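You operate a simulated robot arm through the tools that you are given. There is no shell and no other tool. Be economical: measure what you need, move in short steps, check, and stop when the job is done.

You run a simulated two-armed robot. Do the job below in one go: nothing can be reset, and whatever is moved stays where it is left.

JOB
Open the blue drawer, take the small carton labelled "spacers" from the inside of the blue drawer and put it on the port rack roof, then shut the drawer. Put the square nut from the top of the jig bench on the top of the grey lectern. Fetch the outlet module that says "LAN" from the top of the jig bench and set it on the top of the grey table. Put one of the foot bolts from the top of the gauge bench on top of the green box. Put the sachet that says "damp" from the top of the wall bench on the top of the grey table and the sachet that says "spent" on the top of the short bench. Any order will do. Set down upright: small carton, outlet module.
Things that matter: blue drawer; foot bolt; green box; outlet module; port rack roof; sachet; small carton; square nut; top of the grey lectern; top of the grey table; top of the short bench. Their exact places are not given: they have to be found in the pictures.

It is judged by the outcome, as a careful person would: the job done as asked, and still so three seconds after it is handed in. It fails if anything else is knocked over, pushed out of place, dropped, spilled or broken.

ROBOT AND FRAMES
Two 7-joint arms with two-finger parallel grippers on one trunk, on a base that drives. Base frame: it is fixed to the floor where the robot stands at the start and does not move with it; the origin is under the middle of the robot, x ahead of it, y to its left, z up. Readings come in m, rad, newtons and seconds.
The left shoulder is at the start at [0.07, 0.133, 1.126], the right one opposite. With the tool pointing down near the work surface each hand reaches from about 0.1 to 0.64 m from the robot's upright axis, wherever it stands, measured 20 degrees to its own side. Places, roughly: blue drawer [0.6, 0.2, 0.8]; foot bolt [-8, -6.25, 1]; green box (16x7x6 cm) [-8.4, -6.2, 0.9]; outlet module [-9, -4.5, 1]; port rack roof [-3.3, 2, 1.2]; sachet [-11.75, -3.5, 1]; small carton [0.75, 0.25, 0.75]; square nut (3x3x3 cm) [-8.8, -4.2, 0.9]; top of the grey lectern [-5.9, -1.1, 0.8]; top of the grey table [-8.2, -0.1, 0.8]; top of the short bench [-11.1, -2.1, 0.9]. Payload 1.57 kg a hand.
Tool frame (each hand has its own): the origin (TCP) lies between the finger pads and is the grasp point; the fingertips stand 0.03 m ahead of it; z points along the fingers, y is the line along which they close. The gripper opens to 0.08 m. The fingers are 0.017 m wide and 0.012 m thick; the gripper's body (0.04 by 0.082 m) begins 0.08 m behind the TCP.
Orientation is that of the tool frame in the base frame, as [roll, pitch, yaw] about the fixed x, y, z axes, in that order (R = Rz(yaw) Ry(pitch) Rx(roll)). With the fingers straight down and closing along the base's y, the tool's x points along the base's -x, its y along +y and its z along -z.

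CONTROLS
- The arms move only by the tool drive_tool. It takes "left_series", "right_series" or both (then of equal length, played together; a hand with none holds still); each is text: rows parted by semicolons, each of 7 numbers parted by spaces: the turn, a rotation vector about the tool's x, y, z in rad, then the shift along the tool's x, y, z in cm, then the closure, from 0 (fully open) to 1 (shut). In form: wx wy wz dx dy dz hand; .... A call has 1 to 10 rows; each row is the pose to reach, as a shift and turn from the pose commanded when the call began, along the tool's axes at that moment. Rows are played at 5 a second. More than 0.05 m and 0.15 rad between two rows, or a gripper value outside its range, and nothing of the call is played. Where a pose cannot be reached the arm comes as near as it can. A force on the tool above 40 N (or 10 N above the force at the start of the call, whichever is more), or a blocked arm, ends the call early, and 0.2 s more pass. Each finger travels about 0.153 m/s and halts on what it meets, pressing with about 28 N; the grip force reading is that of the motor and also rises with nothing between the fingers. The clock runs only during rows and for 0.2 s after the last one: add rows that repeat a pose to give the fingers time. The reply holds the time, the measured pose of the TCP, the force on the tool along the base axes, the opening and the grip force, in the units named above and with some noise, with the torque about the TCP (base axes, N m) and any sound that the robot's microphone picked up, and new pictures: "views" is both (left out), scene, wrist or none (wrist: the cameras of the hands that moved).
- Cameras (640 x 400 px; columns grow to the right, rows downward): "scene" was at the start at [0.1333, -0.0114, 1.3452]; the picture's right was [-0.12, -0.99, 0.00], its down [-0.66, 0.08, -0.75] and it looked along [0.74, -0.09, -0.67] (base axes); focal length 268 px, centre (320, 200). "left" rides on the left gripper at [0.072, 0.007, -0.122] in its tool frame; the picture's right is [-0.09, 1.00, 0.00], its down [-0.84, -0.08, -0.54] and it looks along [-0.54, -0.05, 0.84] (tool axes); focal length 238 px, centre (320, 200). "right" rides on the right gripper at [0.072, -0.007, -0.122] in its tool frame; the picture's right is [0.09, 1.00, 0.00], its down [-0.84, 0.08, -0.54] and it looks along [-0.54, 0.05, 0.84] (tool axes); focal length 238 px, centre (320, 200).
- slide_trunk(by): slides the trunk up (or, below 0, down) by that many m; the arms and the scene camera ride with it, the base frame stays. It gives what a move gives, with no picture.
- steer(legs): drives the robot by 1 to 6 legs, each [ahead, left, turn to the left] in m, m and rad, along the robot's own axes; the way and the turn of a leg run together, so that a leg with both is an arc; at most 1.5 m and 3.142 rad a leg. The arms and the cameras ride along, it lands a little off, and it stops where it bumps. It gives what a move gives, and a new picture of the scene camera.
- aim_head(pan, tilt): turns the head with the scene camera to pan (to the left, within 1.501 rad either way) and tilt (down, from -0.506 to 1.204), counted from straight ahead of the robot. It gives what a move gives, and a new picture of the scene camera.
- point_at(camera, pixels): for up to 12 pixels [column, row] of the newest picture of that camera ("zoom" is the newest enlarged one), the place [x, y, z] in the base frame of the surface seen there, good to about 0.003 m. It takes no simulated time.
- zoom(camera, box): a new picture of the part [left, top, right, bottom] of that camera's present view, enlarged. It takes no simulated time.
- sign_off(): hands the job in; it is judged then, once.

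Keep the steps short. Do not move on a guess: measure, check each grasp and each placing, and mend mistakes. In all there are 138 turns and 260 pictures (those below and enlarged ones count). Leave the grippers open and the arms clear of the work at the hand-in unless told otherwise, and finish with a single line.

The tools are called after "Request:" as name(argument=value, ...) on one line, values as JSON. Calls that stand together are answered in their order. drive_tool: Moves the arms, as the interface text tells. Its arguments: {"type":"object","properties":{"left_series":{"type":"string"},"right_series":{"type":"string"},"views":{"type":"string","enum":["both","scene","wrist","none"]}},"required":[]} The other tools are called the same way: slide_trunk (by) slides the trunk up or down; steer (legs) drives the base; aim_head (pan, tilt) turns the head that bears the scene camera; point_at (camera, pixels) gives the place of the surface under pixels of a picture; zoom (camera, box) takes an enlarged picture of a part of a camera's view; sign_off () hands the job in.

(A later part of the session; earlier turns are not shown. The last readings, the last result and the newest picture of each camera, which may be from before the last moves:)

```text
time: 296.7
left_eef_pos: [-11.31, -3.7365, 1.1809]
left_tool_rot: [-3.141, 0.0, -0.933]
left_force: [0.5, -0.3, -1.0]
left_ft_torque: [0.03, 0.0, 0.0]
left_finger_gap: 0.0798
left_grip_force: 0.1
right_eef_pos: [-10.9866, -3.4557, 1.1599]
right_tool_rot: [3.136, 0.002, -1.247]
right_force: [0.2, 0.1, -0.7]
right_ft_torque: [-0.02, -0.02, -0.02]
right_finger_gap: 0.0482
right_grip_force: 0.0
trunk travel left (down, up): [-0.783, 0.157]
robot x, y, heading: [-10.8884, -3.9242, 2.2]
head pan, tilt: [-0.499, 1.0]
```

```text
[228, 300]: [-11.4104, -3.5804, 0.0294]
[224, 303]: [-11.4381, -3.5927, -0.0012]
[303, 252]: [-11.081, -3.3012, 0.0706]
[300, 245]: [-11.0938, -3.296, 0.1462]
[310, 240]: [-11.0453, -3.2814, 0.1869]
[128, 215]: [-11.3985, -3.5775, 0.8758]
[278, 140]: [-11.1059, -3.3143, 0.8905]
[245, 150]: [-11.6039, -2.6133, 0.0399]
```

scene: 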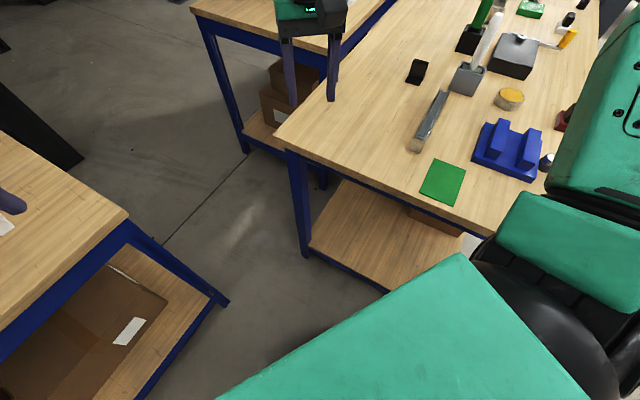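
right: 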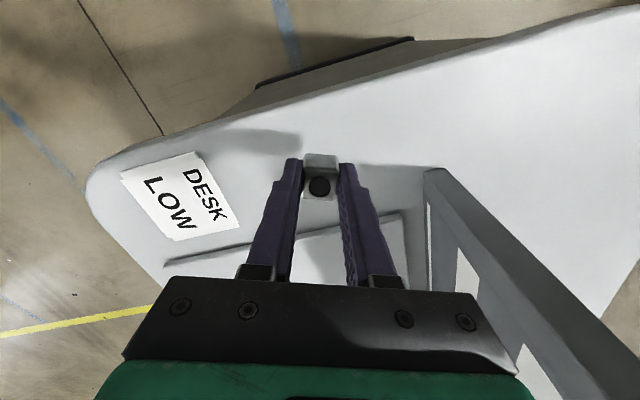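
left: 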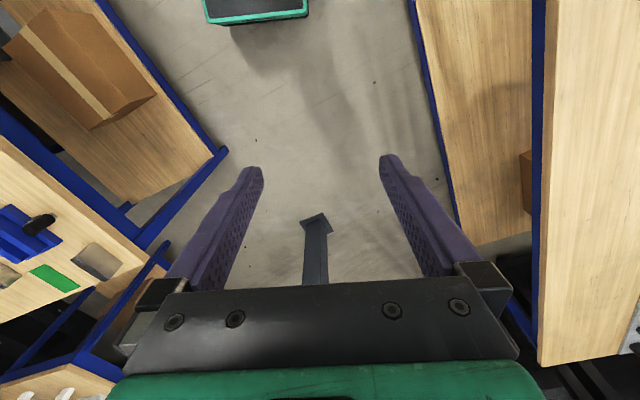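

The second reading makes the gap only about 0.41 m: too tight to risk. I'll reach the corridor from the north later. I back out the way I came and do the gauge bench first.

Request:
steer(legs=[[0, 0, 0.86], [-0.178, -0.107, 0], [-0.75, 0, 0], [0, 0, 0.913], [-0.731, -0.216, 0], [-0.9, 0, 0]])

Request:
steer(legs=[[0, 0, 1.42], [1.45, 0, 0], [0.3, 0, 0], [0, 0, -0.5], [0.8, 0, 0]])

Request:
aim_head(pan=0.0, tilt=0.45)

```text
time: 314.6
left_eef_pos: [-9.1367, -2.9889, 1.1822]
left_tool_rot: [-3.141, -0.001, 0.849]
left_force: [-0.5, -0.1, 0.3]
left_ft_torque: [-0.03, 0.0, -0.01]
left_finger_gap: 0.0799
left_grip_force: 0.0
right_eef_pos: [-9.4781, -2.7314, 1.1601]
right_tool_rot: [3.138, 0.001, 0.537]
right_force: [-0.3, 0.0, -0.5]
right_ft_torque: [-0.02, -0.02, 0.02]
right_finger_gap: 0.0478
right_grip_force: 0.0
trunk travel left (down, up): [-0.783, 0.157]
robot x, y, heading: [-9.0414, -2.5352, -2.297]
head pan, tilt: [-0.499, 1.0]
```

scene: 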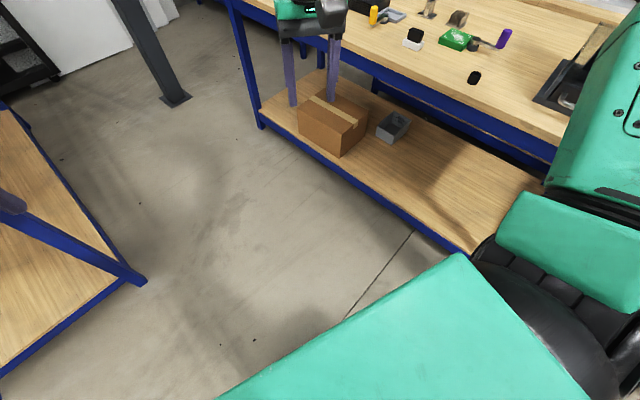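

```text
time: 332.3
left_eef_pos: [-7.4197, -4.9944, 1.1823]
left_tool_rot: [3.141, 0.002, 1.787]
left_force: [0.4, 0.5, -0.6]
left_ft_torque: [-0.03, -0.01, 0.01]
left_finger_gap: 0.0802
left_grip_force: 0.2
right_eef_pos: [-7.8279, -5.1174, 1.1608]
right_tool_rot: [3.135, 0.003, 1.473]
right_force: [-0.1, -0.3, -0.8]
right_ft_torque: [-0.02, -0.02, 0.03]
right_finger_gap: 0.0481
right_grip_force: 0.0
trunk travel left (down, up): [-0.783, 0.157]
robot x, y, heading: [-7.7245, -4.6524, -1.36]
head pan, tilt: [-0.499, 1.0]
```

scene: 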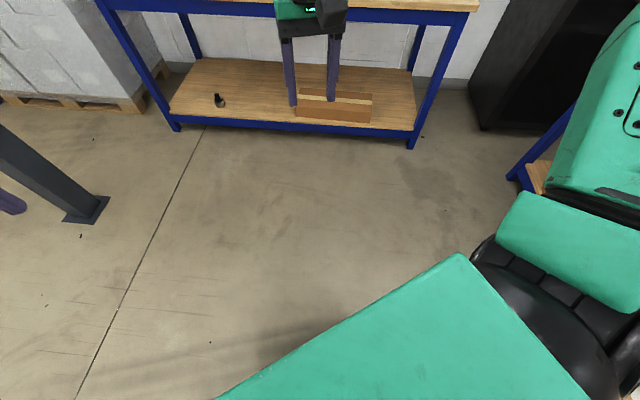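

```text
time: 333.2
left_eef_pos: [-7.42, -4.9962, 1.1818]
left_tool_rot: [3.141, 0.001, 1.787]
left_force: [0.2, 0.2, 1.0]
left_ft_torque: [0.03, -0.01, -0.04]
left_finger_gap: 0.08
left_grip_force: 0.1
right_eef_pos: [-7.8275, -5.118, 1.1605]
right_tool_rot: [3.135, 0.003, 1.473]
right_force: [0.2, -0.2, 0.6]
right_ft_torque: [-0.01, 0.03, 0.02]
right_finger_gap: 0.0482
right_grip_force: 0.1
trunk travel left (down, up): [-0.783, 0.157]
robot x, y, heading: [-7.7246, -4.6513, -1.363]
head pan, tilt: [0.0, 0.45]
```

scene: 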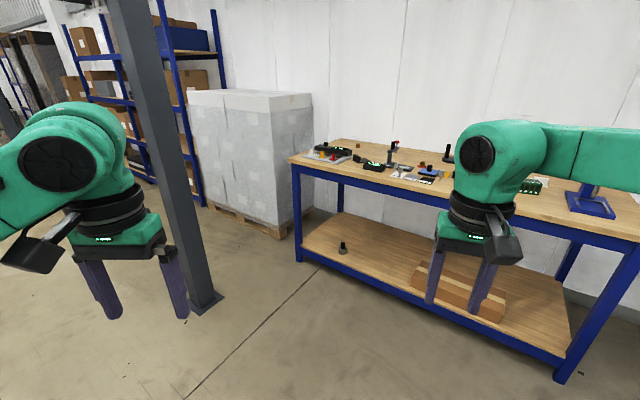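

Gauge bench ahead-right. Measure its edge, pillar, and zoom on items.

Request:
point_at(camera="scene", pixels=[[293, 162], [400, 188], [560, 220], [205, 300], [345, 246], [435, 195], [340, 145], [372, 163]])

Request:
zoom(camera="scene", box=[280, 125, 480, 215])

```text
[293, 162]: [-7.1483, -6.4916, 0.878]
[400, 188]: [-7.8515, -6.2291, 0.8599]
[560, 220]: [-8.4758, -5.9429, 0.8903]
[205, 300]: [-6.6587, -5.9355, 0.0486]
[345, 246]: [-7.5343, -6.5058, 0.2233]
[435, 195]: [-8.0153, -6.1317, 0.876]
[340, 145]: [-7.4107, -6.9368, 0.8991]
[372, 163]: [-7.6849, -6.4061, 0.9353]
```

```text
3.20 times, centred on (380, 170) of scene
```

zoom: 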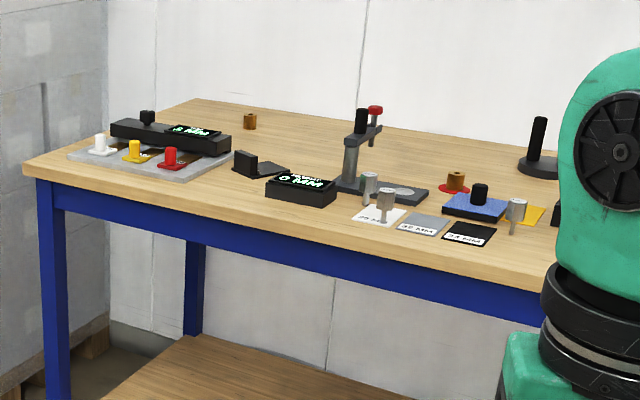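

Foot bolts (grey, standing) near (-8.0,-6.3). Turn to face the bench squarely and drive in.

Request:
slide_trunk(by=0.08)

Request:
steer(legs=[[0, 0, -0.6], [0, 0.507, 0], [1.1, 0, 0]])

Request:
aim_head(pan=-0.3, tilt=0.75)

```text
time: 334.4
left_eef_pos: [-7.4182, -4.9954, 1.2615]
left_tool_rot: [-3.141, 0.0, 1.787]
left_force: [-0.5, 1.0, 0.2]
left_ft_torque: [0.0, -0.02, -0.03]
left_finger_gap: 0.08
left_grip_force: 0.0
right_eef_pos: [-7.8265, -5.1188, 1.2404]
right_tool_rot: [3.135, 0.003, 1.475]
right_force: [-0.1, 0.4, 0.0]
right_ft_torque: [-0.02, -0.02, -0.03]
right_finger_gap: 0.0479
right_grip_force: 0.0
trunk travel left (down, up): [-0.863, 0.077]
robot x, y, heading: [-7.7286, -4.6517, -1.362]
head pan, tilt: [0.0, 0.45]
```

```text
time: 344.3
left_eef_pos: [-7.6135, -6.3252, 1.262]
left_tool_rot: [-3.141, 0.002, 1.194]
left_force: [-0.2, -0.5, 0.5]
left_ft_torque: [0.0, -0.03, 0.03]
left_finger_gap: 0.0798
left_grip_force: 0.1
right_eef_pos: [-8.0201, -6.1983, 1.2415]
right_tool_rot: [3.136, 0.003, 0.877]
right_force: [0.4, -0.1, 0.5]
right_ft_torque: [-0.04, 0.01, 0.03]
right_finger_gap: 0.0478
right_grip_force: 0.2
trunk travel left (down, up): [-0.863, 0.077]
robot x, y, heading: [-7.6757, -5.8685, -1.958]
head pan, tilt: [0.0, 0.45]
```

scene: 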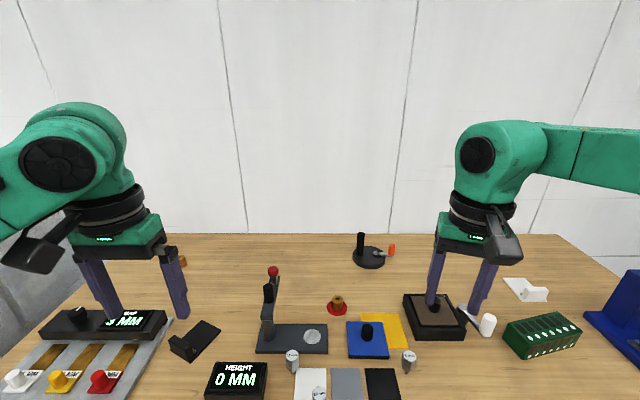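

```text
time: 345.1
left_eef_pos: [-7.6149, -6.328, 1.2605]
left_tool_rot: [-3.141, 0.0, 1.192]
left_force: [-0.3, -0.1, -0.5]
left_ft_torque: [0.0, -0.01, -0.03]
left_finger_gap: 0.0798
left_grip_force: 0.0
right_eef_pos: [-8.0203, -6.1996, 1.2403]
right_tool_rot: [3.136, 0.003, 0.878]
right_force: [0.0, -0.1, 0.1]
right_ft_torque: [0.01, -0.01, 0.02]
right_finger_gap: 0.0481
right_grip_force: 0.1
trunk travel left (down, up): [-0.863, 0.077]
robot x, y, heading: [-7.6753, -5.8703, -1.953]
head pan, tilt: [-0.3, 0.75]
```

scene: 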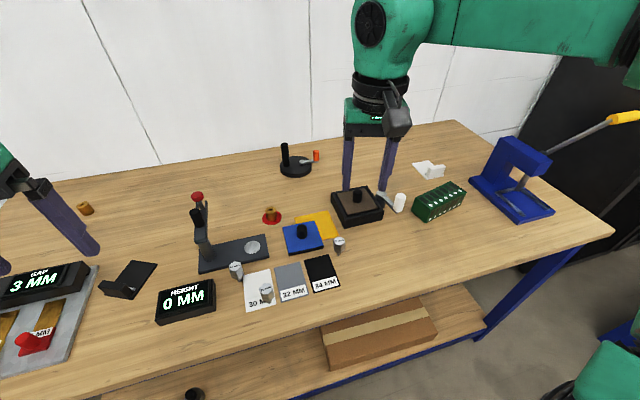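

Bolts at (236,270), (266,293), (339,245); green box at (440,202). Zoom on both.

Request:
zoom(camera="scene", box=[215, 220, 365, 315])

Request:
zoom(camera="scene", box=[390, 165, 490, 230])

Request:
point_at(camera="zoom", pixels=[[160, 205], [260, 120], [470, 130], [390, 195], [165, 325], [455, 210], [320, 160], [360, 255]])

```text
4.21 times, centred on (290, 268) of scene
```

zoom: 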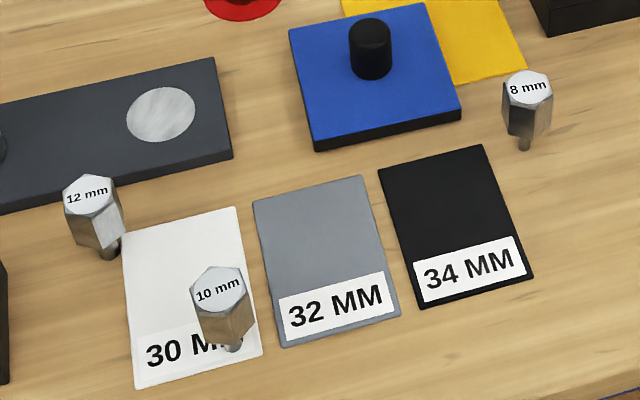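

```text
6.15 times, centred on (440, 198) of scene
```

zoom: 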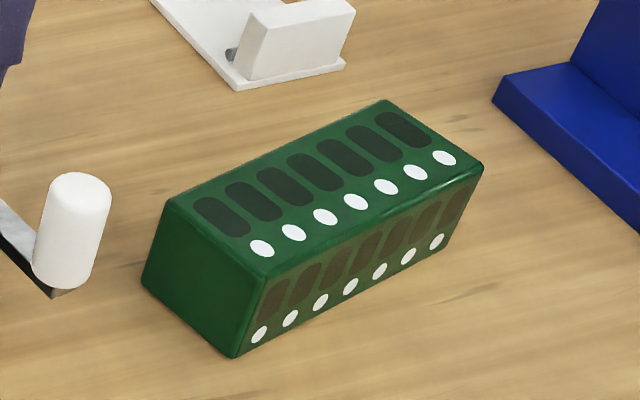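

```text
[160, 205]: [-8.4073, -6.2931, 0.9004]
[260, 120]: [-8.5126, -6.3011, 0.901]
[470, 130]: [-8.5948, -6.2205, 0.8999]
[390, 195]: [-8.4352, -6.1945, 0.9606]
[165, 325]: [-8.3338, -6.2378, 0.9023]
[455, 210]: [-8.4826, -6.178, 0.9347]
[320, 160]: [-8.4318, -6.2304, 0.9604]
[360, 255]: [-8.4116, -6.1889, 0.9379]
```

The bolts read 12, 10 and 8 mm; the kit card at the start said "FOOT BOLT 10 mm", so I take the 10 mm one at (266,293). Zoom on it.

Request:
zoom(camera="scene", box=[240, 270, 300, 310])

Request:
point_at(camera="zoom", pixels=[[280, 200], [215, 175], [345, 195], [275, 150], [290, 240], [250, 290], [320, 300], [300, 340], [290, 320], [150, 250]])

```text
10.00 times, centred on (270, 290) of scene
```

zoom: 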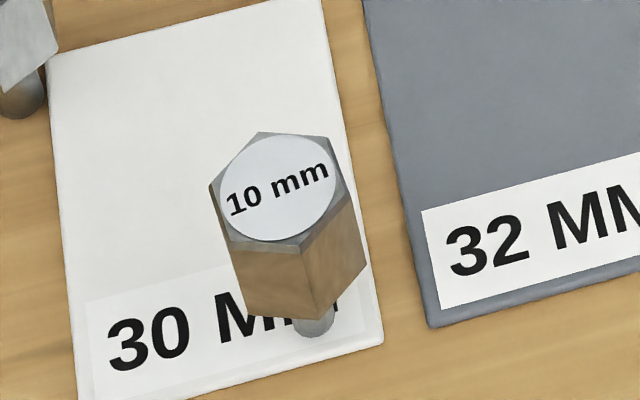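

```text
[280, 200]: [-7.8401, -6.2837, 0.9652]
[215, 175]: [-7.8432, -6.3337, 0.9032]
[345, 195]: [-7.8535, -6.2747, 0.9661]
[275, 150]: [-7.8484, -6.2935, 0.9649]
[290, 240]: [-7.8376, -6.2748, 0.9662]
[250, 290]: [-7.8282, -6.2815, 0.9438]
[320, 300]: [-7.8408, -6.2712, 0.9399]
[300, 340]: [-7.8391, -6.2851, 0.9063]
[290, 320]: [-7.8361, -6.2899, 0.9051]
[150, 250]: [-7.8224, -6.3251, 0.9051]
```

10 mm bolt: axis (-7.841,-6.285), head top 0.965, hex about 29 mm across flats. Shift the base 0.17 m left and set the right hand over it with the fingers partly open.

Request:
steer(legs=[[0, 0.17, 0]])

Request:
drive_tool(right_series="0 0 -0.13 0 0 0 0.375; 0 0 -0.26 0 0 3 0.375; 0 0 -0.38 0 0 7 0.375; 0 0 -0.38 0 0 11 0.375; 0 0 -0.38 0 0 15 0.375; 0 0 -0.38 0 0 15 0.375", views="both")

```text
time: 346.6
left_eef_pos: [-7.4596, -6.3894, 1.2633]
left_tool_rot: [3.137, 0.0, 1.193]
left_force: [-0.5, 0.5, -0.2]
left_ft_torque: [-0.05, -0.02, 0.02]
left_finger_gap: 0.08
left_grip_force: 0.0
right_eef_pos: [-7.8648, -6.262, 1.2392]
right_tool_rot: [3.134, 0.001, 0.879]
right_force: [-0.8, -0.4, -0.4]
right_ft_torque: [-0.02, 0.0, 0.0]
right_finger_gap: 0.0478
right_grip_force: 0.0
trunk travel left (down, up): [-0.863, 0.077]
robot x, y, heading: [-7.5142, -5.9325, -1.952]
head pan, tilt: [-0.3, 0.75]
```

scene: 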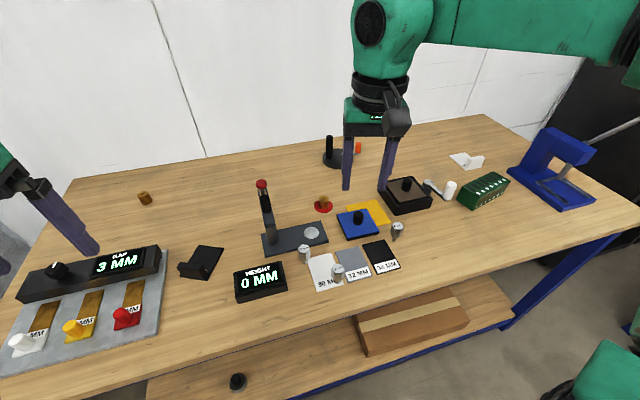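

```text
time: 347.9
left_eef_pos: [-7.4558, -6.3905, 1.2624]
left_tool_rot: [3.141, 0.001, 1.192]
left_force: [-0.5, -0.7, 0.0]
left_ft_torque: [0.0, 0.02, -0.03]
left_finger_gap: 0.0802
left_grip_force: 0.0
right_eef_pos: [-7.8609, -6.2629, 1.0905]
right_tool_rot: [3.136, 0.005, 1.259]
right_force: [0.1, -0.1, -0.1]
right_ft_torque: [0.02, -0.03, -0.01]
right_finger_gap: 0.0499
right_grip_force: 0.0
trunk travel left (down, up): [-0.863, 0.077]
robot x, y, heading: [-7.5147, -5.9312, -1.954]
head pan, tilt: [-0.3, 0.75]
```

scene: 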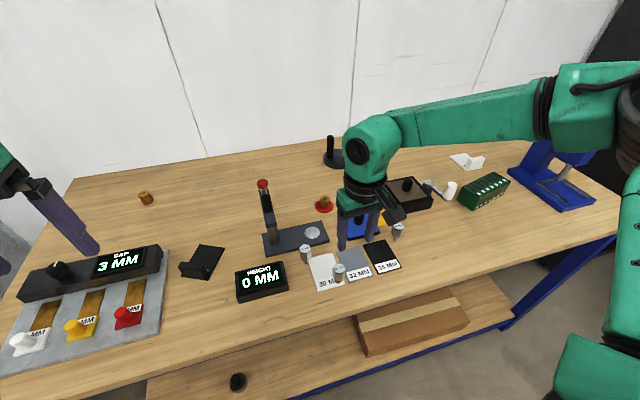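
right: 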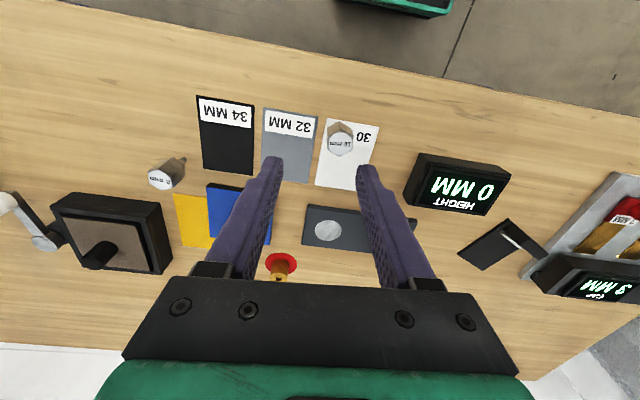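

Wrist view shows the 10 mm bolt at (340,140). Zoom there for centre and flats; locate the 12 mm bolt too.

Request:
zoom(camera="right", box=[300, 105, 380, 165])

Request:
point_at(camera="zoom", pixels=[[245, 265], [315, 255], [400, 300], [330, 330], [255, 315], [385, 255], [320, 295], [320, 140]])

Request:
point_at(camera="scene", pixels=[[305, 250], [339, 268], [306, 263]])

```text
6.67 times, centred on (340, 135) of right
```

zoom: 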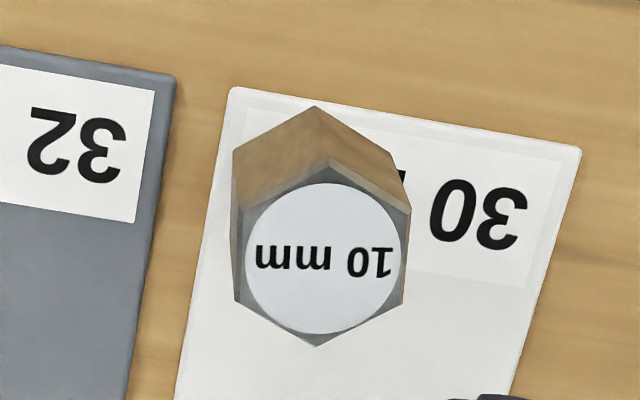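

```text
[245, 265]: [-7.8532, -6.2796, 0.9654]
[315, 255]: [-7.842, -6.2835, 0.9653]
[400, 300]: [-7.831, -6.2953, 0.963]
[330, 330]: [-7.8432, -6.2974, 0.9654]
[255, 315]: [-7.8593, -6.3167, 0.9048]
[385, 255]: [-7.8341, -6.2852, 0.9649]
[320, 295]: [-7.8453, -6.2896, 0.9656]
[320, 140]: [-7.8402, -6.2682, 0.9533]
```

```text
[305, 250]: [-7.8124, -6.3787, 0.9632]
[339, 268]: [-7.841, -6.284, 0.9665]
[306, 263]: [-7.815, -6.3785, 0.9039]
```

The flats face the fingers squarely. Move (-1.45, +2.56) cm in tool axes, descend to z≈0.962, and close.

Request:
drive_tool(right_series="0 0 0 -1.45 2.56 0 0.3; 0 0 0 -1.45 2.56 4.5 0.3; 0 0 0 -1.45 2.56 8.5 0.3; 0 0 0 -1.45 2.56 8.5 0.3", views="wrist")

```text
time: 348.9
left_eef_pos: [-7.4546, -6.3894, 1.2607]
left_tool_rot: [3.141, 0.003, 1.192]
left_force: [0.9, 0.4, 0.0]
left_ft_torque: [0.0, -0.02, 0.0]
left_finger_gap: 0.08
left_grip_force: 0.0
right_eef_pos: [-7.8386, -6.2863, 1.0073]
right_tool_rot: [3.137, 0.007, 1.259]
right_force: [0.0, 0.1, 0.0]
right_ft_torque: [-0.03, 0.0, -0.02]
right_finger_gap: 0.056
right_grip_force: 0.1
trunk travel left (down, up): [-0.863, 0.077]
robot x, y, heading: [-7.5199, -5.9349, -1.954]
head pan, tilt: [-0.3, 0.75]
```

right: 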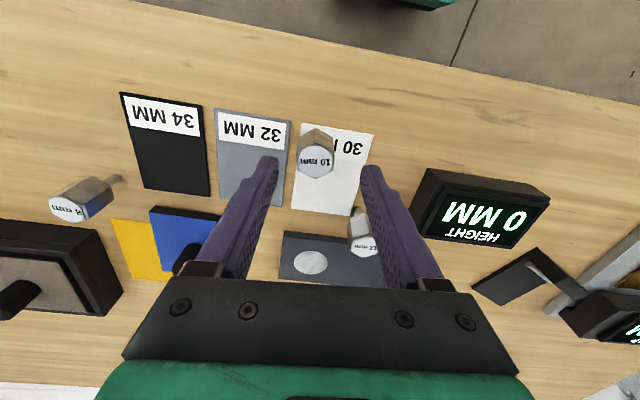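

Centred. Descend 4.5 cm, close, lift.

Request:
drive_tool(right_series="0 0 0 0 0 2.3 0.3; 0 0 0 0 0 4.5 0.3; 0 0 0 0 0 4.5 0.3; 0 0 0 0 0 4.5 0.6; 0 0 0 0 0 4.5 1; 0 0 0 0 0 4.5 1; 0 0 0 0 0 2.5 1; 0 0 0 0 0 -2 1; 0 0 0 0 0 -6.5 1; 0 0 0 0 0 -11 1", views="both")

```text
time: 351.1
left_eef_pos: [-7.454, -6.3907, 1.2614]
left_tool_rot: [-3.14, 0.001, 1.192]
left_force: [-0.2, 0.9, 1.2]
left_ft_torque: [-0.04, -0.01, 0.01]
left_finger_gap: 0.08
left_grip_force: 0.0
right_eef_pos: [-7.8414, -6.2868, 1.1169]
right_tool_rot: [3.136, 0.005, 1.259]
right_force: [-1.1, 0.0, -1.0]
right_ft_torque: [-0.02, -0.01, 0.02]
right_finger_gap: 0.0286
right_grip_force: 28.3
right hand out of reach, approached as far as the arm can: row 2, 3, 4, 5, 6
trunk travel left (down, up): [-0.863, 0.077]
robot x, y, heading: [-7.52, -5.9322, -1.954]
head pan, tilt: [-0.3, 0.75]
```

scene: 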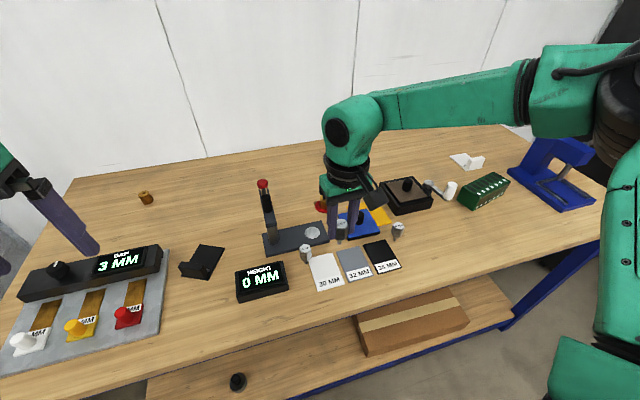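
right: 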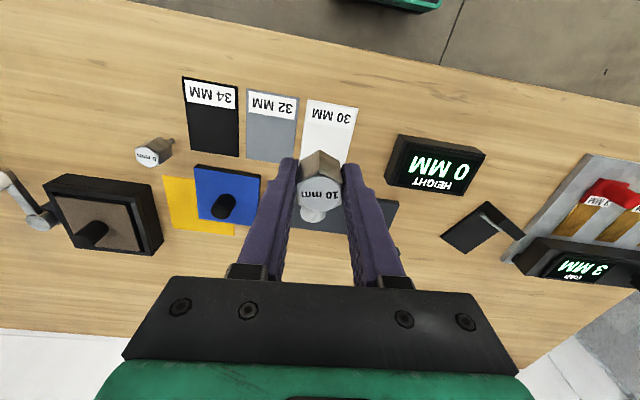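

Bolt held (2.9 cm gap), card undisturbed. Raise, shift the base 0.54 m right and 0.1 m ahead toward the green box.

Request:
slide_trunk(by=0.05)

Request:
steer(legs=[[0, -0.54, 0], [0.1, 0, 0]])

Request:
aim_head(pan=-0.3, tilt=0.8)

```text
time: 352.1
left_eef_pos: [-7.4552, -6.3906, 1.3114]
left_tool_rot: [-3.141, 0.001, 1.192]
left_force: [0.0, 0.1, -0.7]
left_ft_torque: [-0.02, 0.02, 0.02]
left_finger_gap: 0.0798
left_grip_force: 0.0
right_eef_pos: [-7.8408, -6.2875, 1.1656]
right_tool_rot: [3.136, 0.003, 1.259]
right_force: [0.0, -0.3, -1.8]
right_ft_torque: [0.02, -0.01, 0.01]
right_finger_gap: 0.0283
right_grip_force: 28.2
trunk travel left (down, up): [-0.913, 0.027]
robot x, y, heading: [-7.5163, -5.9336, -1.954]
head pan, tilt: [-0.3, 0.75]
```

```text
time: 355.9
left_eef_pos: [-7.9916, -6.2774, 1.3143]
left_tool_rot: [3.141, 0.008, 1.188]
left_force: [0.2, 0.1, 0.4]
left_ft_torque: [-0.02, -0.01, 0.0]
left_finger_gap: 0.08
left_grip_force: 0.1
right_eef_pos: [-8.3769, -6.1711, 1.1685]
right_tool_rot: [3.137, 0.008, 1.256]
right_force: [0.0, 0.2, -0.9]
right_ft_torque: [-0.03, 0.02, -0.02]
right_finger_gap: 0.0252
right_grip_force: 28.0
trunk travel left (down, up): [-0.913, 0.027]
robot x, y, heading: [-8.0559, -5.8247, -1.956]
head pan, tilt: [-0.3, 0.75]
```

scene: 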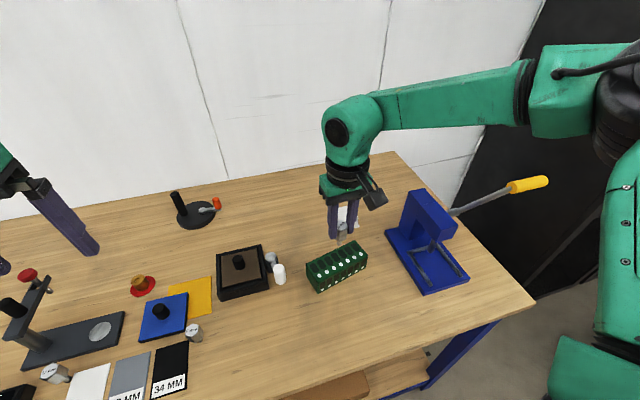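

```text
time: 356.6
left_eef_pos: [-7.9927, -6.2789, 1.3129]
left_tool_rot: [-3.141, 0.004, 1.188]
left_force: [0.0, 0.1, 0.5]
left_ft_torque: [-0.03, 0.03, 0.0]
left_finger_gap: 0.08
left_grip_force: 0.0
right_eef_pos: [-8.3776, -6.175, 1.1685]
right_tool_rot: [3.136, 0.007, 1.256]
right_force: [-0.3, -0.1, -0.4]
right_ft_torque: [-0.01, -0.02, -0.02]
right_finger_gap: 0.0252
right_grip_force: 27.7
trunk travel left (down, up): [-0.913, 0.027]
robot x, y, heading: [-8.0521, -5.8289, -1.958]
head pan, tilt: [-0.3, 0.799]
```

scene: 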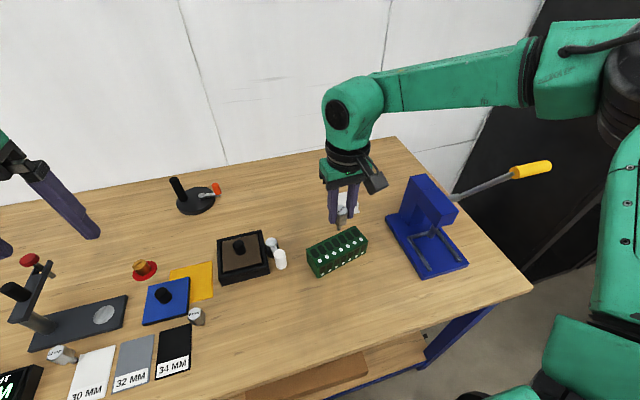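

The gap changed from 28.6 to 25.2 mm, so the bolt may have shifted in the grip. Look closely.

Request:
drive_tool(right_series="0 0 0 0 0 0 1", views="wrist")

Request:
zoom(camera="scene", box=[300, 180, 400, 290])

Request:
zoom(camera="right", box=[260, 120, 380, 230])

```text
time: 357.0
left_eef_pos: [-7.994, -6.2816, 1.3114]
left_tool_rot: [-3.141, 0.0, 1.188]
left_force: [0.4, -0.6, -0.7]
left_ft_torque: [0.03, 0.03, 0.01]
left_finger_gap: 0.0801
left_grip_force: 0.1
right_eef_pos: [-8.3796, -6.1779, 1.165]
right_tool_rot: [3.135, 0.003, 1.254]
right_force: [-0.7, 0.0, -1.1]
right_ft_torque: [-0.01, 0.03, 0.03]
right_finger_gap: 0.0252
right_grip_force: 27.9
trunk travel left (down, up): [-0.913, 0.027]
robot x, y, heading: [-8.0511, -5.8237, -1.958]
head pan, tilt: [-0.3, 0.799]
```

right: 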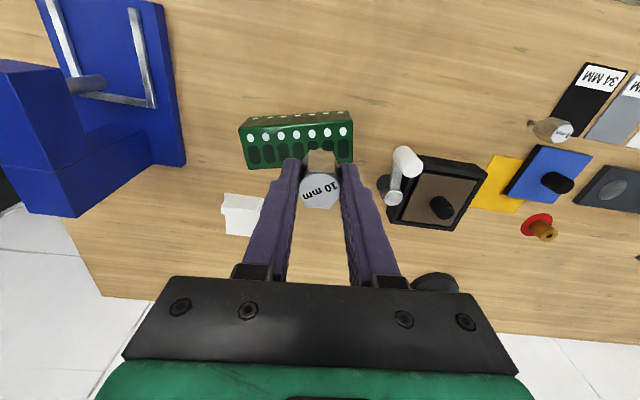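

```text
3.64 times, centred on (350, 235) of scene
```

zoom: 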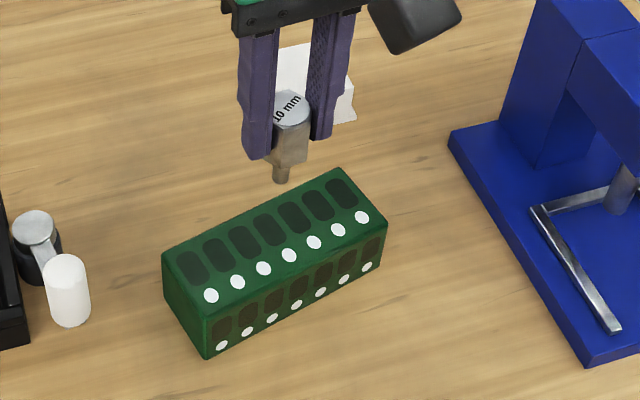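

```text
3.64 times, centred on (320, 175) of right
```

zoom: 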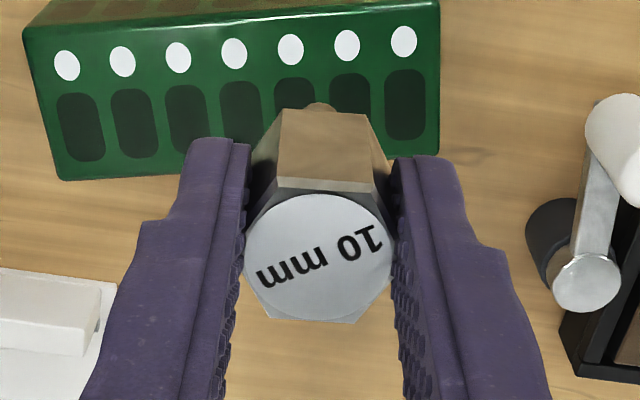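

The bolt merely twisted to sit on its flats (25 mm) and hangs straight. Measure the box top and the bolt's lower end.

Request:
point_at(camera="scene", pixels=[[309, 250], [355, 228], [366, 241], [320, 264], [337, 246], [339, 229], [340, 221], [341, 208], [330, 250], [345, 242]])

```text
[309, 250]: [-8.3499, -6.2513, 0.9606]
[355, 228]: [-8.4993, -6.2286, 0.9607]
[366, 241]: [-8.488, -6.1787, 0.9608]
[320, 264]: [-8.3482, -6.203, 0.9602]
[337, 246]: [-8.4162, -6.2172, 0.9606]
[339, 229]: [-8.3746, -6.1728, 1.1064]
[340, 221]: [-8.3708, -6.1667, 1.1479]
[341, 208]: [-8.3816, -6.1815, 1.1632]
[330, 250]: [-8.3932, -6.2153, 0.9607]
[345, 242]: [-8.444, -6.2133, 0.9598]
```

Box top centre (-8.421,-6.215), z 0.9605; the bolt's foot is 6.15 cm below the TCP. Raise both hands, move over the box centre.

Request:
drive_tool(left_series="0 0 0 0 0 -3 0; 0 0 0 0 0 -6 0; 0 0 0 0 0 -9 0; 0 0 0 2 0 -12 0; 0 0 0 4 0 -15 0; 0 0 0 4 0 -15 0", right_series="0 0 0 0 0 -4 1; 0 0 0 0 0 -8 1; 0 0 0 -2.4 -1.4 -10 1; 0 0 0 -4.8 -2.8 -10 1; 0 0 0 -4.8 -2.8 -10 1; 0 0 0 -4.8 -2.8 -10 1", views="none")

Request:
slide_trunk(by=-0.18)

Request:
zoom(camera="scene", box=[270, 130, 450, 270])

```text
time: 358.4
left_eef_pos: [-7.978, -6.2432, 1.4631]
left_tool_rot: [3.141, 0.002, 1.188]
left_force: [0.0, -0.2, -0.4]
left_ft_torque: [0.03, 0.02, 0.03]
left_finger_gap: 0.08
left_grip_force: 0.1
right_eef_pos: [-8.4208, -6.2119, 1.2668]
right_tool_rot: [3.136, 0.004, 1.255]
right_force: [-0.5, 0.2, -0.7]
right_ft_torque: [0.0, 0.05, -0.03]
right_finger_gap: 0.0252
right_grip_force: 27.8
trunk travel left (down, up): [-0.913, 0.027]
robot x, y, heading: [-8.0519, -5.821, -1.958]
head pan, tilt: [-0.3, 0.799]
```

```text
time: 360.4
left_eef_pos: [-7.9786, -6.2446, 1.2825]
left_tool_rot: [3.142, 0.003, 1.191]
left_force: [0.1, -0.6, -0.8]
left_ft_torque: [0.01, -0.01, -0.05]
left_finger_gap: 0.08
left_grip_force: 0.2
right_eef_pos: [-8.421, -6.2125, 1.0864]
right_tool_rot: [3.136, 0.004, 1.256]
right_force: [-0.5, 1.1, -0.6]
right_ft_torque: [0.0, -0.01, -0.01]
right_finger_gap: 0.0251
right_grip_force: 28.0
trunk travel left (down, up): [-0.733, 0.207]
robot x, y, heading: [-8.0583, -5.8248, -1.958]
head pan, tilt: [-0.3, 0.799]
```

```text
2.86 times, centred on (360, 200) of scene
```

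zoom: 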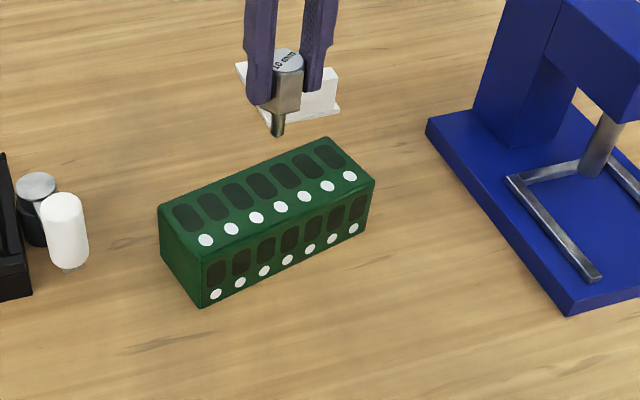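

Directly above the box. Lower 6 cm.

Request:
slide_trunk(by=-0.061)

Request:
zoom(camera="scene", box=[290, 150, 410, 250])

```text
time: 361.4
left_eef_pos: [-7.9785, -6.2418, 1.2231]
left_tool_rot: [3.141, 0.001, 1.189]
left_force: [-0.4, 0.0, 0.7]
left_ft_torque: [0.01, -0.01, -0.04]
left_finger_gap: 0.0801
left_grip_force: 0.0
right_eef_pos: [-8.4213, -6.2128, 1.0267]
right_tool_rot: [3.136, 0.008, 1.255]
right_force: [-0.9, 2.2, 11.1]
right_ft_torque: [0.11, 0.07, 0.01]
right_finger_gap: 0.0251
right_grip_force: 28.3
trunk travel left (down, up): [-0.672, 0.268]
robot x, y, heading: [-8.0556, -5.8237, -1.956]
head pan, tilt: [-0.3, 0.799]
```

```text
4.00 times, centred on (350, 200) of scene
```

zoom: 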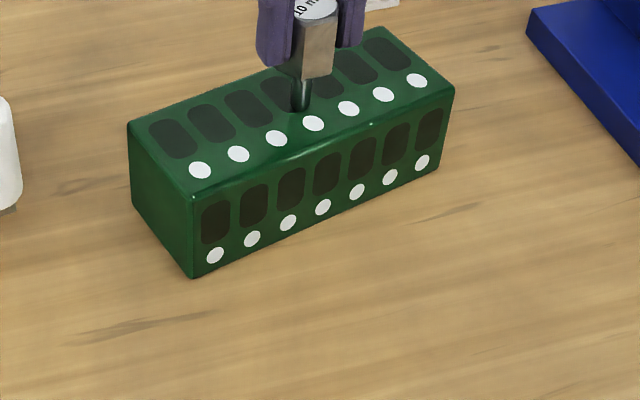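

Foot touches the box (11 N). Open slowly and only a little, then rise by trunk.

Request:
drive_tool(right_series="0 0 0 0 0 -0.1 0.66; 0 0 0 0 0 -0.1 0.55; 0 0 0 0 0 -0.1 0.45; 0 0 0 0 0 -0.1 0.45", views="none")

Request:
slide_trunk(by=0.15)

Request:
zoom(camera="scene", box=[270, 130, 450, 270])

```text
time: 362.4
left_eef_pos: [-7.9791, -6.244, 1.2217]
left_tool_rot: [3.14, 0.0, 1.189]
left_force: [-0.7, 0.0, 0.0]
left_ft_torque: [0.01, -0.03, -0.01]
left_finger_gap: 0.0803
left_grip_force: 0.1
right_eef_pos: [-8.4215, -6.2121, 1.0258]
right_tool_rot: [3.137, 0.004, 1.255]
right_force: [-0.3, 0.2, 0.1]
right_ft_torque: [0.01, 0.0, -0.01]
right_finger_gap: 0.044
right_grip_force: 0.1
trunk travel left (down, up): [-0.672, 0.268]
robot x, y, heading: [-8.0545, -5.8226, -1.959]
head pan, tilt: [-0.3, 0.799]
```

```text
time: 364.1
left_eef_pos: [-7.9794, -6.2442, 1.3723]
left_tool_rot: [-3.141, 0.002, 1.188]
left_force: [0.4, 0.7, -0.3]
left_ft_torque: [0.01, -0.03, -0.03]
left_finger_gap: 0.08
left_grip_force: 0.1
right_eef_pos: [-8.4213, -6.2131, 1.1765]
right_tool_rot: [3.136, 0.005, 1.255]
right_force: [0.5, 0.9, -0.2]
right_ft_torque: [0.01, 0.0, 0.03]
right_finger_gap: 0.0441
right_grip_force: 0.1
trunk travel left (down, up): [-0.822, 0.118]
robot x, y, heading: [-8.0551, -5.8229, -1.959]
head pan, tilt: [-0.3, 0.799]
```

```text
2.86 times, centred on (360, 200) of scene
```

zoom: 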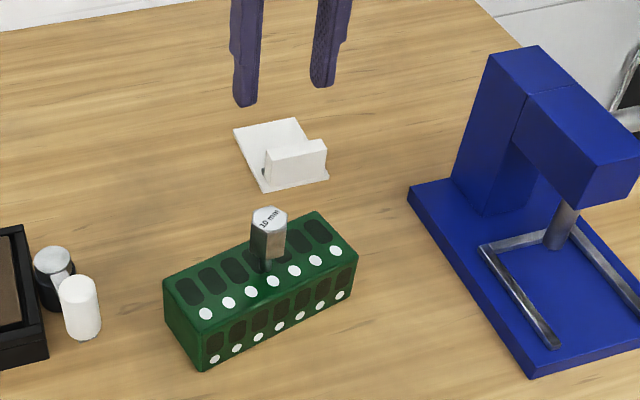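

The bolt stands on the green box. Now to the sachets by the north aisle: back off, round the lectern's east side.

Request:
steer(legs=[[-0.9, 0, 0], [0, 0, 2.84], [1.3, 0, 0], [1.3, 0, 0], [1.13, 0, 0]])

Request:
steer(legs=[[0, 0, 0.415], [1.4, 0, 0], [0.47, 0, 0], [0, 0, 1.456], [1.3, 0, 0], [0.9, 0, 0]])

Request:
aim_head(pan=0.1, tilt=0.3)

```text
time: 393.1
left_eef_pos: [-5.2077, -1.7689, 1.3717]
left_tool_rot: [-3.141, 0.002, -2.286]
left_force: [-0.1, 0.7, 0.4]
left_ft_torque: [-0.04, 0.0, 0.04]
left_finger_gap: 0.0799
left_grip_force: 0.1
right_eef_pos: [-4.8005, -1.944, 1.176]
right_tool_rot: [3.135, 0.004, -2.221]
right_force: [-0.1, 0.5, -0.7]
right_ft_torque: [0.03, -0.03, -0.04]
right_finger_gap: 0.0441
right_grip_force: 0.1
trunk travel left (down, up): [-0.822, 0.118]
robot x, y, heading: [-5.2752, -2.1908, 0.849]
head pan, tilt: [-0.3, 0.799]
```

scene: 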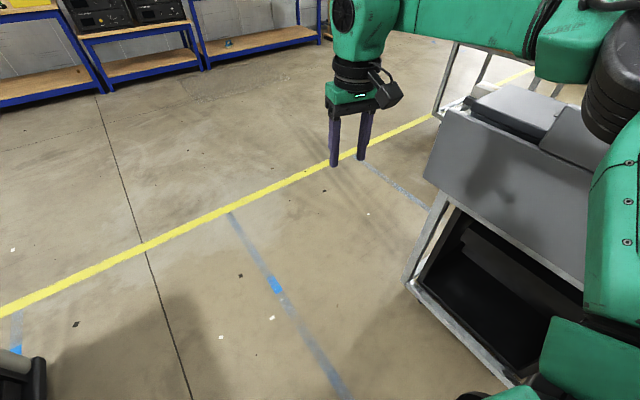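

```text
time: 417.6
left_eef_pos: [-7.1101, 0.4795, 1.3715]
left_tool_rot: [3.14, 0.002, -0.45]
left_force: [-0.6, 0.3, 0.4]
left_ft_torque: [-0.02, 0.02, 0.0]
left_finger_gap: 0.08
left_grip_force: 0.1
right_eef_pos: [-7.0484, 0.9201, 1.1753]
right_tool_rot: [3.137, 0.006, -0.383]
right_force: [-0.1, 0.3, 0.7]
right_ft_torque: [0.01, 0.02, 0.0]
right_finger_gap: 0.0439
right_grip_force: 0.1
trunk travel left (down, up): [-0.822, 0.118]
robot x, y, heading: [-6.6893, 0.5256, 2.687]
head pan, tilt: [-0.3, 0.799]
```

scene: 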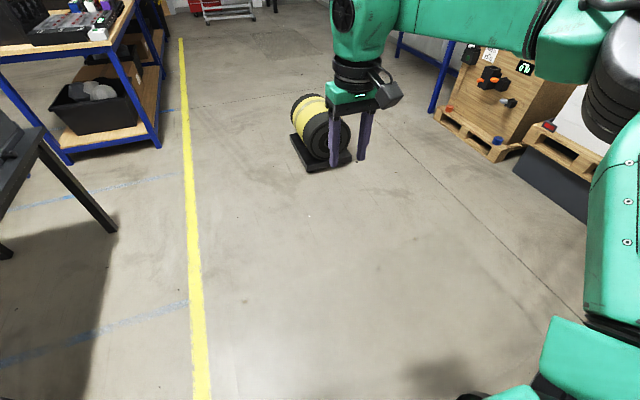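

```text
time: 418.6
left_eef_pos: [-7.1114, 0.4802, 1.3717]
left_tool_rot: [3.141, 0.0, -0.449]
left_force: [0.7, 0.7, -0.6]
left_ft_torque: [0.0, -0.01, -0.02]
left_finger_gap: 0.0798
left_grip_force: 0.0
right_eef_pos: [-7.0499, 0.9196, 1.1769]
right_tool_rot: [3.137, 0.003, -0.384]
right_force: [0.3, 0.0, 1.0]
right_ft_torque: [0.02, 0.03, -0.01]
right_finger_gap: 0.0439
right_grip_force: 0.1
trunk travel left (down, up): [-0.822, 0.118]
robot x, y, heading: [-6.6884, 0.5261, 2.69]
head pan, tilt: [0.099, 0.3]
```

scene: 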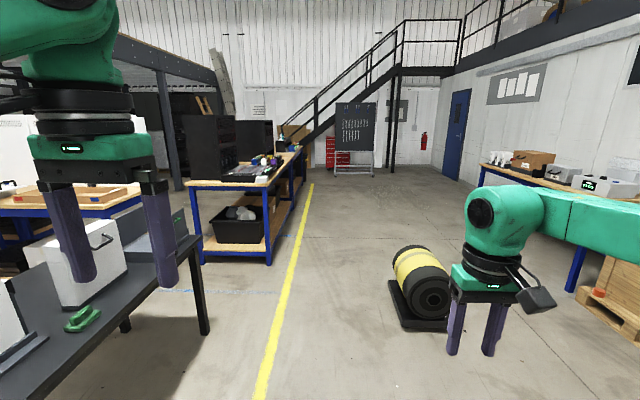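

Path goes between the tub bench and the drum. Measure the bench end, drum, and floor beyond.

Request:
point_at(camera="scene", pixels=[[270, 260], [302, 160], [300, 200], [312, 185], [400, 300], [392, 275], [270, 145], [230, 130], [355, 172], [330, 180], [205, 330], [285, 165]])

Request:
zoom(camera="scene", box=[160, 70, 400, 220])

```text
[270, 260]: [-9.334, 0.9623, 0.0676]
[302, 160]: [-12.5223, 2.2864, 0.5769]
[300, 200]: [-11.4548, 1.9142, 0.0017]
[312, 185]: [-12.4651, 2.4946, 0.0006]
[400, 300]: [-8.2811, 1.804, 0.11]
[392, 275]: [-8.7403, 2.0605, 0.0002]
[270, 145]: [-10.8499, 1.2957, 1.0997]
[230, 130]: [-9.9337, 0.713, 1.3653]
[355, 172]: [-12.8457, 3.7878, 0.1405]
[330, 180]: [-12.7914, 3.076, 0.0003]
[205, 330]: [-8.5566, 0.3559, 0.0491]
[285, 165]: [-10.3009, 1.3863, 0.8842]
```

```text
2.67 times, centred on (280, 145) of scene
```

zoom: 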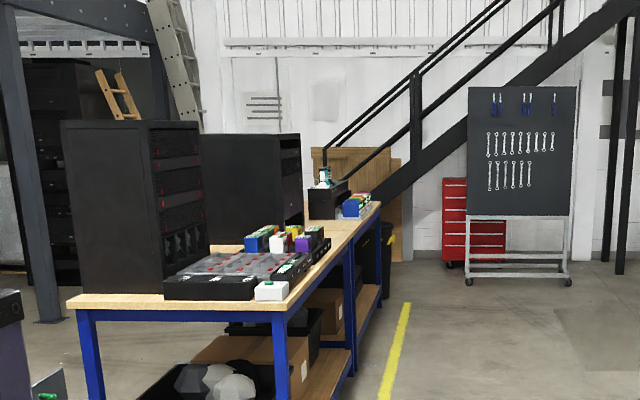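

I drive along the line past the drum to see whether the area behind the benches can be entered at the west end.

Request:
steer(legs=[[0, 0, 0.066], [1.3, 0, 0], [1.3, 0, 0], [1.3, 0, 0], [1.2, 0, 0]])

Request:
aim_head(pan=0.6, tilt=0.35)

```text
time: 443.5
left_eef_pos: [-11.8444, 2.3365, 1.371]
left_tool_rot: [-3.141, 0.003, -0.365]
left_force: [1.1, 0.8, 0.1]
left_ft_torque: [-0.04, 0.03, 0.0]
left_finger_gap: 0.0799
left_grip_force: 0.1
right_eef_pos: [-11.8213, 2.7804, 1.177]
right_tool_rot: [3.136, 0.004, -0.298]
right_force: [-0.8, -0.2, -0.5]
right_ft_torque: [-0.03, 0.02, 0.0]
right_finger_gap: 0.0441
right_grip_force: 0.0
trunk travel left (down, up): [-0.822, 0.118]
robot x, y, heading: [-11.427, 2.4213, 2.77]
head pan, tilt: [0.099, 0.3]
```

scene: 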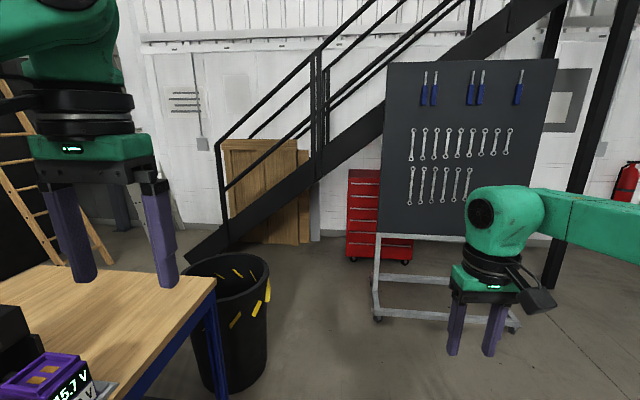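

```text
time: 444.4
left_eef_pos: [-11.847, 2.3389, 1.3714]
left_tool_rot: [3.141, 0.001, -0.365]
left_force: [-1.1, -0.5, 0.1]
left_ft_torque: [-0.02, 0.0, 0.04]
left_finger_gap: 0.08
left_grip_force: 0.0
right_eef_pos: [-11.8227, 2.7808, 1.1768]
right_tool_rot: [3.136, 0.003, -0.299]
right_force: [0.0, 0.4, -0.4]
right_ft_torque: [0.01, 0.0, -0.05]
right_finger_gap: 0.0442
right_grip_force: 0.1
trunk travel left (down, up): [-0.822, 0.118]
robot x, y, heading: [-11.4308, 2.4209, 2.774]
head pan, tilt: [0.6, 0.351]
```

scene: 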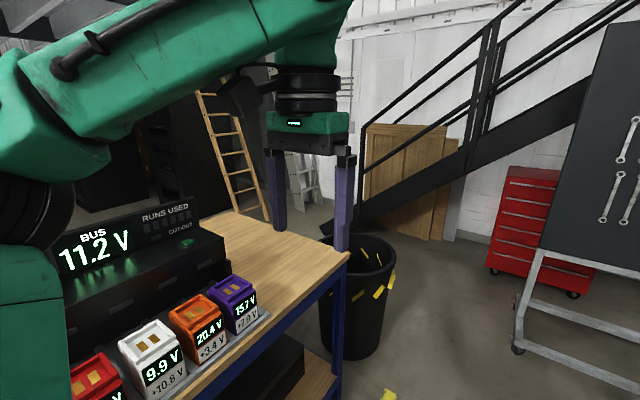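

There's floor between the bin/bench end and the stairs. Measure that passage.

Request:
point_at(camera="scene", pixels=[[345, 350], [385, 330], [395, 265], [330, 228], [355, 225], [348, 255], [230, 212], [300, 215], [265, 215], [470, 262], [420, 240], [325, 240]])

```text
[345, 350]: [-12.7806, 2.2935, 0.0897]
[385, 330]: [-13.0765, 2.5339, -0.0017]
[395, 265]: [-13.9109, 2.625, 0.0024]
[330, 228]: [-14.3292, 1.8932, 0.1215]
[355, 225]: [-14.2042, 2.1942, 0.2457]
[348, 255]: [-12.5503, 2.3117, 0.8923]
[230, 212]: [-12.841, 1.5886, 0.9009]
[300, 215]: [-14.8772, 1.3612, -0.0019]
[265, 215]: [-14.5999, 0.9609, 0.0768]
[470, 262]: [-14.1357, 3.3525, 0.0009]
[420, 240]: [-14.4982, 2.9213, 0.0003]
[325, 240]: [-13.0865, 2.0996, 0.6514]
```

Request:
point_at(camera="scene", pixels=[[518, 348], [530, 290], [375, 345], [340, 340], [360, 357], [330, 260], [390, 250], [600, 390]])

Request:
aim_head(pan=1.1, tilt=0.3)

```text
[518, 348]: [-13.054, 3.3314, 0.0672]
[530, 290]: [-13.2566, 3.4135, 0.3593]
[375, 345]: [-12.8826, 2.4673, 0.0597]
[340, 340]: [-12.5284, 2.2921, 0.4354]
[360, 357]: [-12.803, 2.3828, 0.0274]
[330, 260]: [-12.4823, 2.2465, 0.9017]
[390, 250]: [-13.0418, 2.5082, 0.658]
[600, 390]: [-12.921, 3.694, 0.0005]
```

```text
time: 445.4
left_eef_pos: [-11.8452, 2.3377, 1.3726]
left_tool_rot: [3.141, 0.002, -0.365]
left_force: [0.5, 0.0, -0.2]
left_ft_torque: [-0.01, -0.04, 0.0]
left_finger_gap: 0.0801
left_grip_force: 0.0
right_eef_pos: [-11.8217, 2.7807, 1.1766]
right_tool_rot: [3.138, 0.006, -0.302]
right_force: [-0.4, -0.5, -0.4]
right_ft_torque: [-0.02, 0.02, -0.01]
right_finger_gap: 0.0439
right_grip_force: 0.1
trunk travel left (down, up): [-0.822, 0.118]
robot x, y, heading: [-11.4238, 2.4213, 2.774]
head pan, tilt: [1.1, 0.3]
```

scene: 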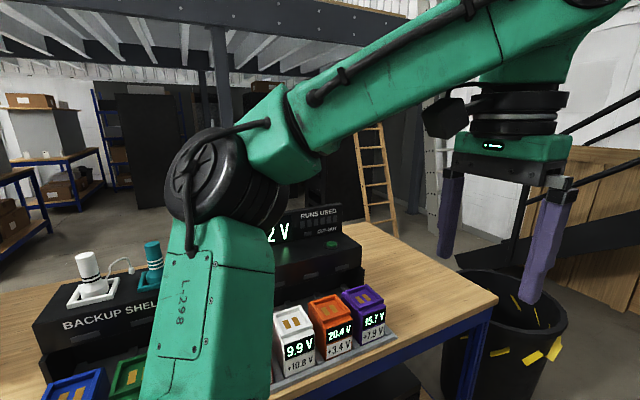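

The area behind is open and leads to the corridor (short bench and wall bench at left). Measure obstacles there.

Request:
point_at(camera="scene", pixels=[[150, 207], [115, 200], [175, 205], [48, 230], [80, 208], [375, 225], [320, 205], [105, 185], [230, 100], [25, 155], [30, 165], [425, 225]])

Request:
zoom(camera="scene", box=[0, 70, 240, 240])

```text
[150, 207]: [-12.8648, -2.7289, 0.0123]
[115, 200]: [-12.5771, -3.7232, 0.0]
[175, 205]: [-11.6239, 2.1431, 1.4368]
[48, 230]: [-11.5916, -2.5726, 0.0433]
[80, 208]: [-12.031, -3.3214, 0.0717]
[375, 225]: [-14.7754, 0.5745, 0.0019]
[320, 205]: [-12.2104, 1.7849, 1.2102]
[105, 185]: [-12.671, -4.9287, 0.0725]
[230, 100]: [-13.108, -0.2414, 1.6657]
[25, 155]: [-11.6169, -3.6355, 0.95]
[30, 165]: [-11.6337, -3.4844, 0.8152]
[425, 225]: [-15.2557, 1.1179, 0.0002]
```

```text
2.35 times, centred on (120, 155) of scene
```

zoom: 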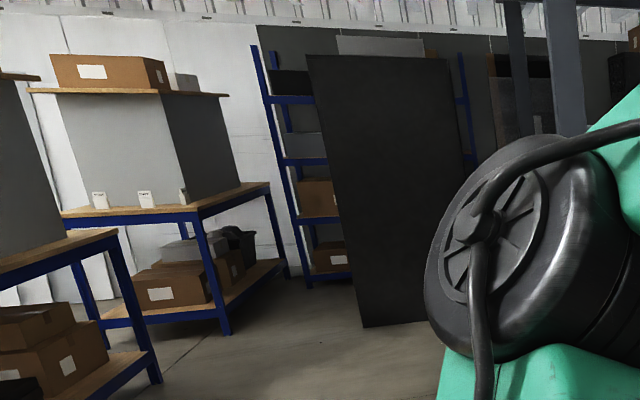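

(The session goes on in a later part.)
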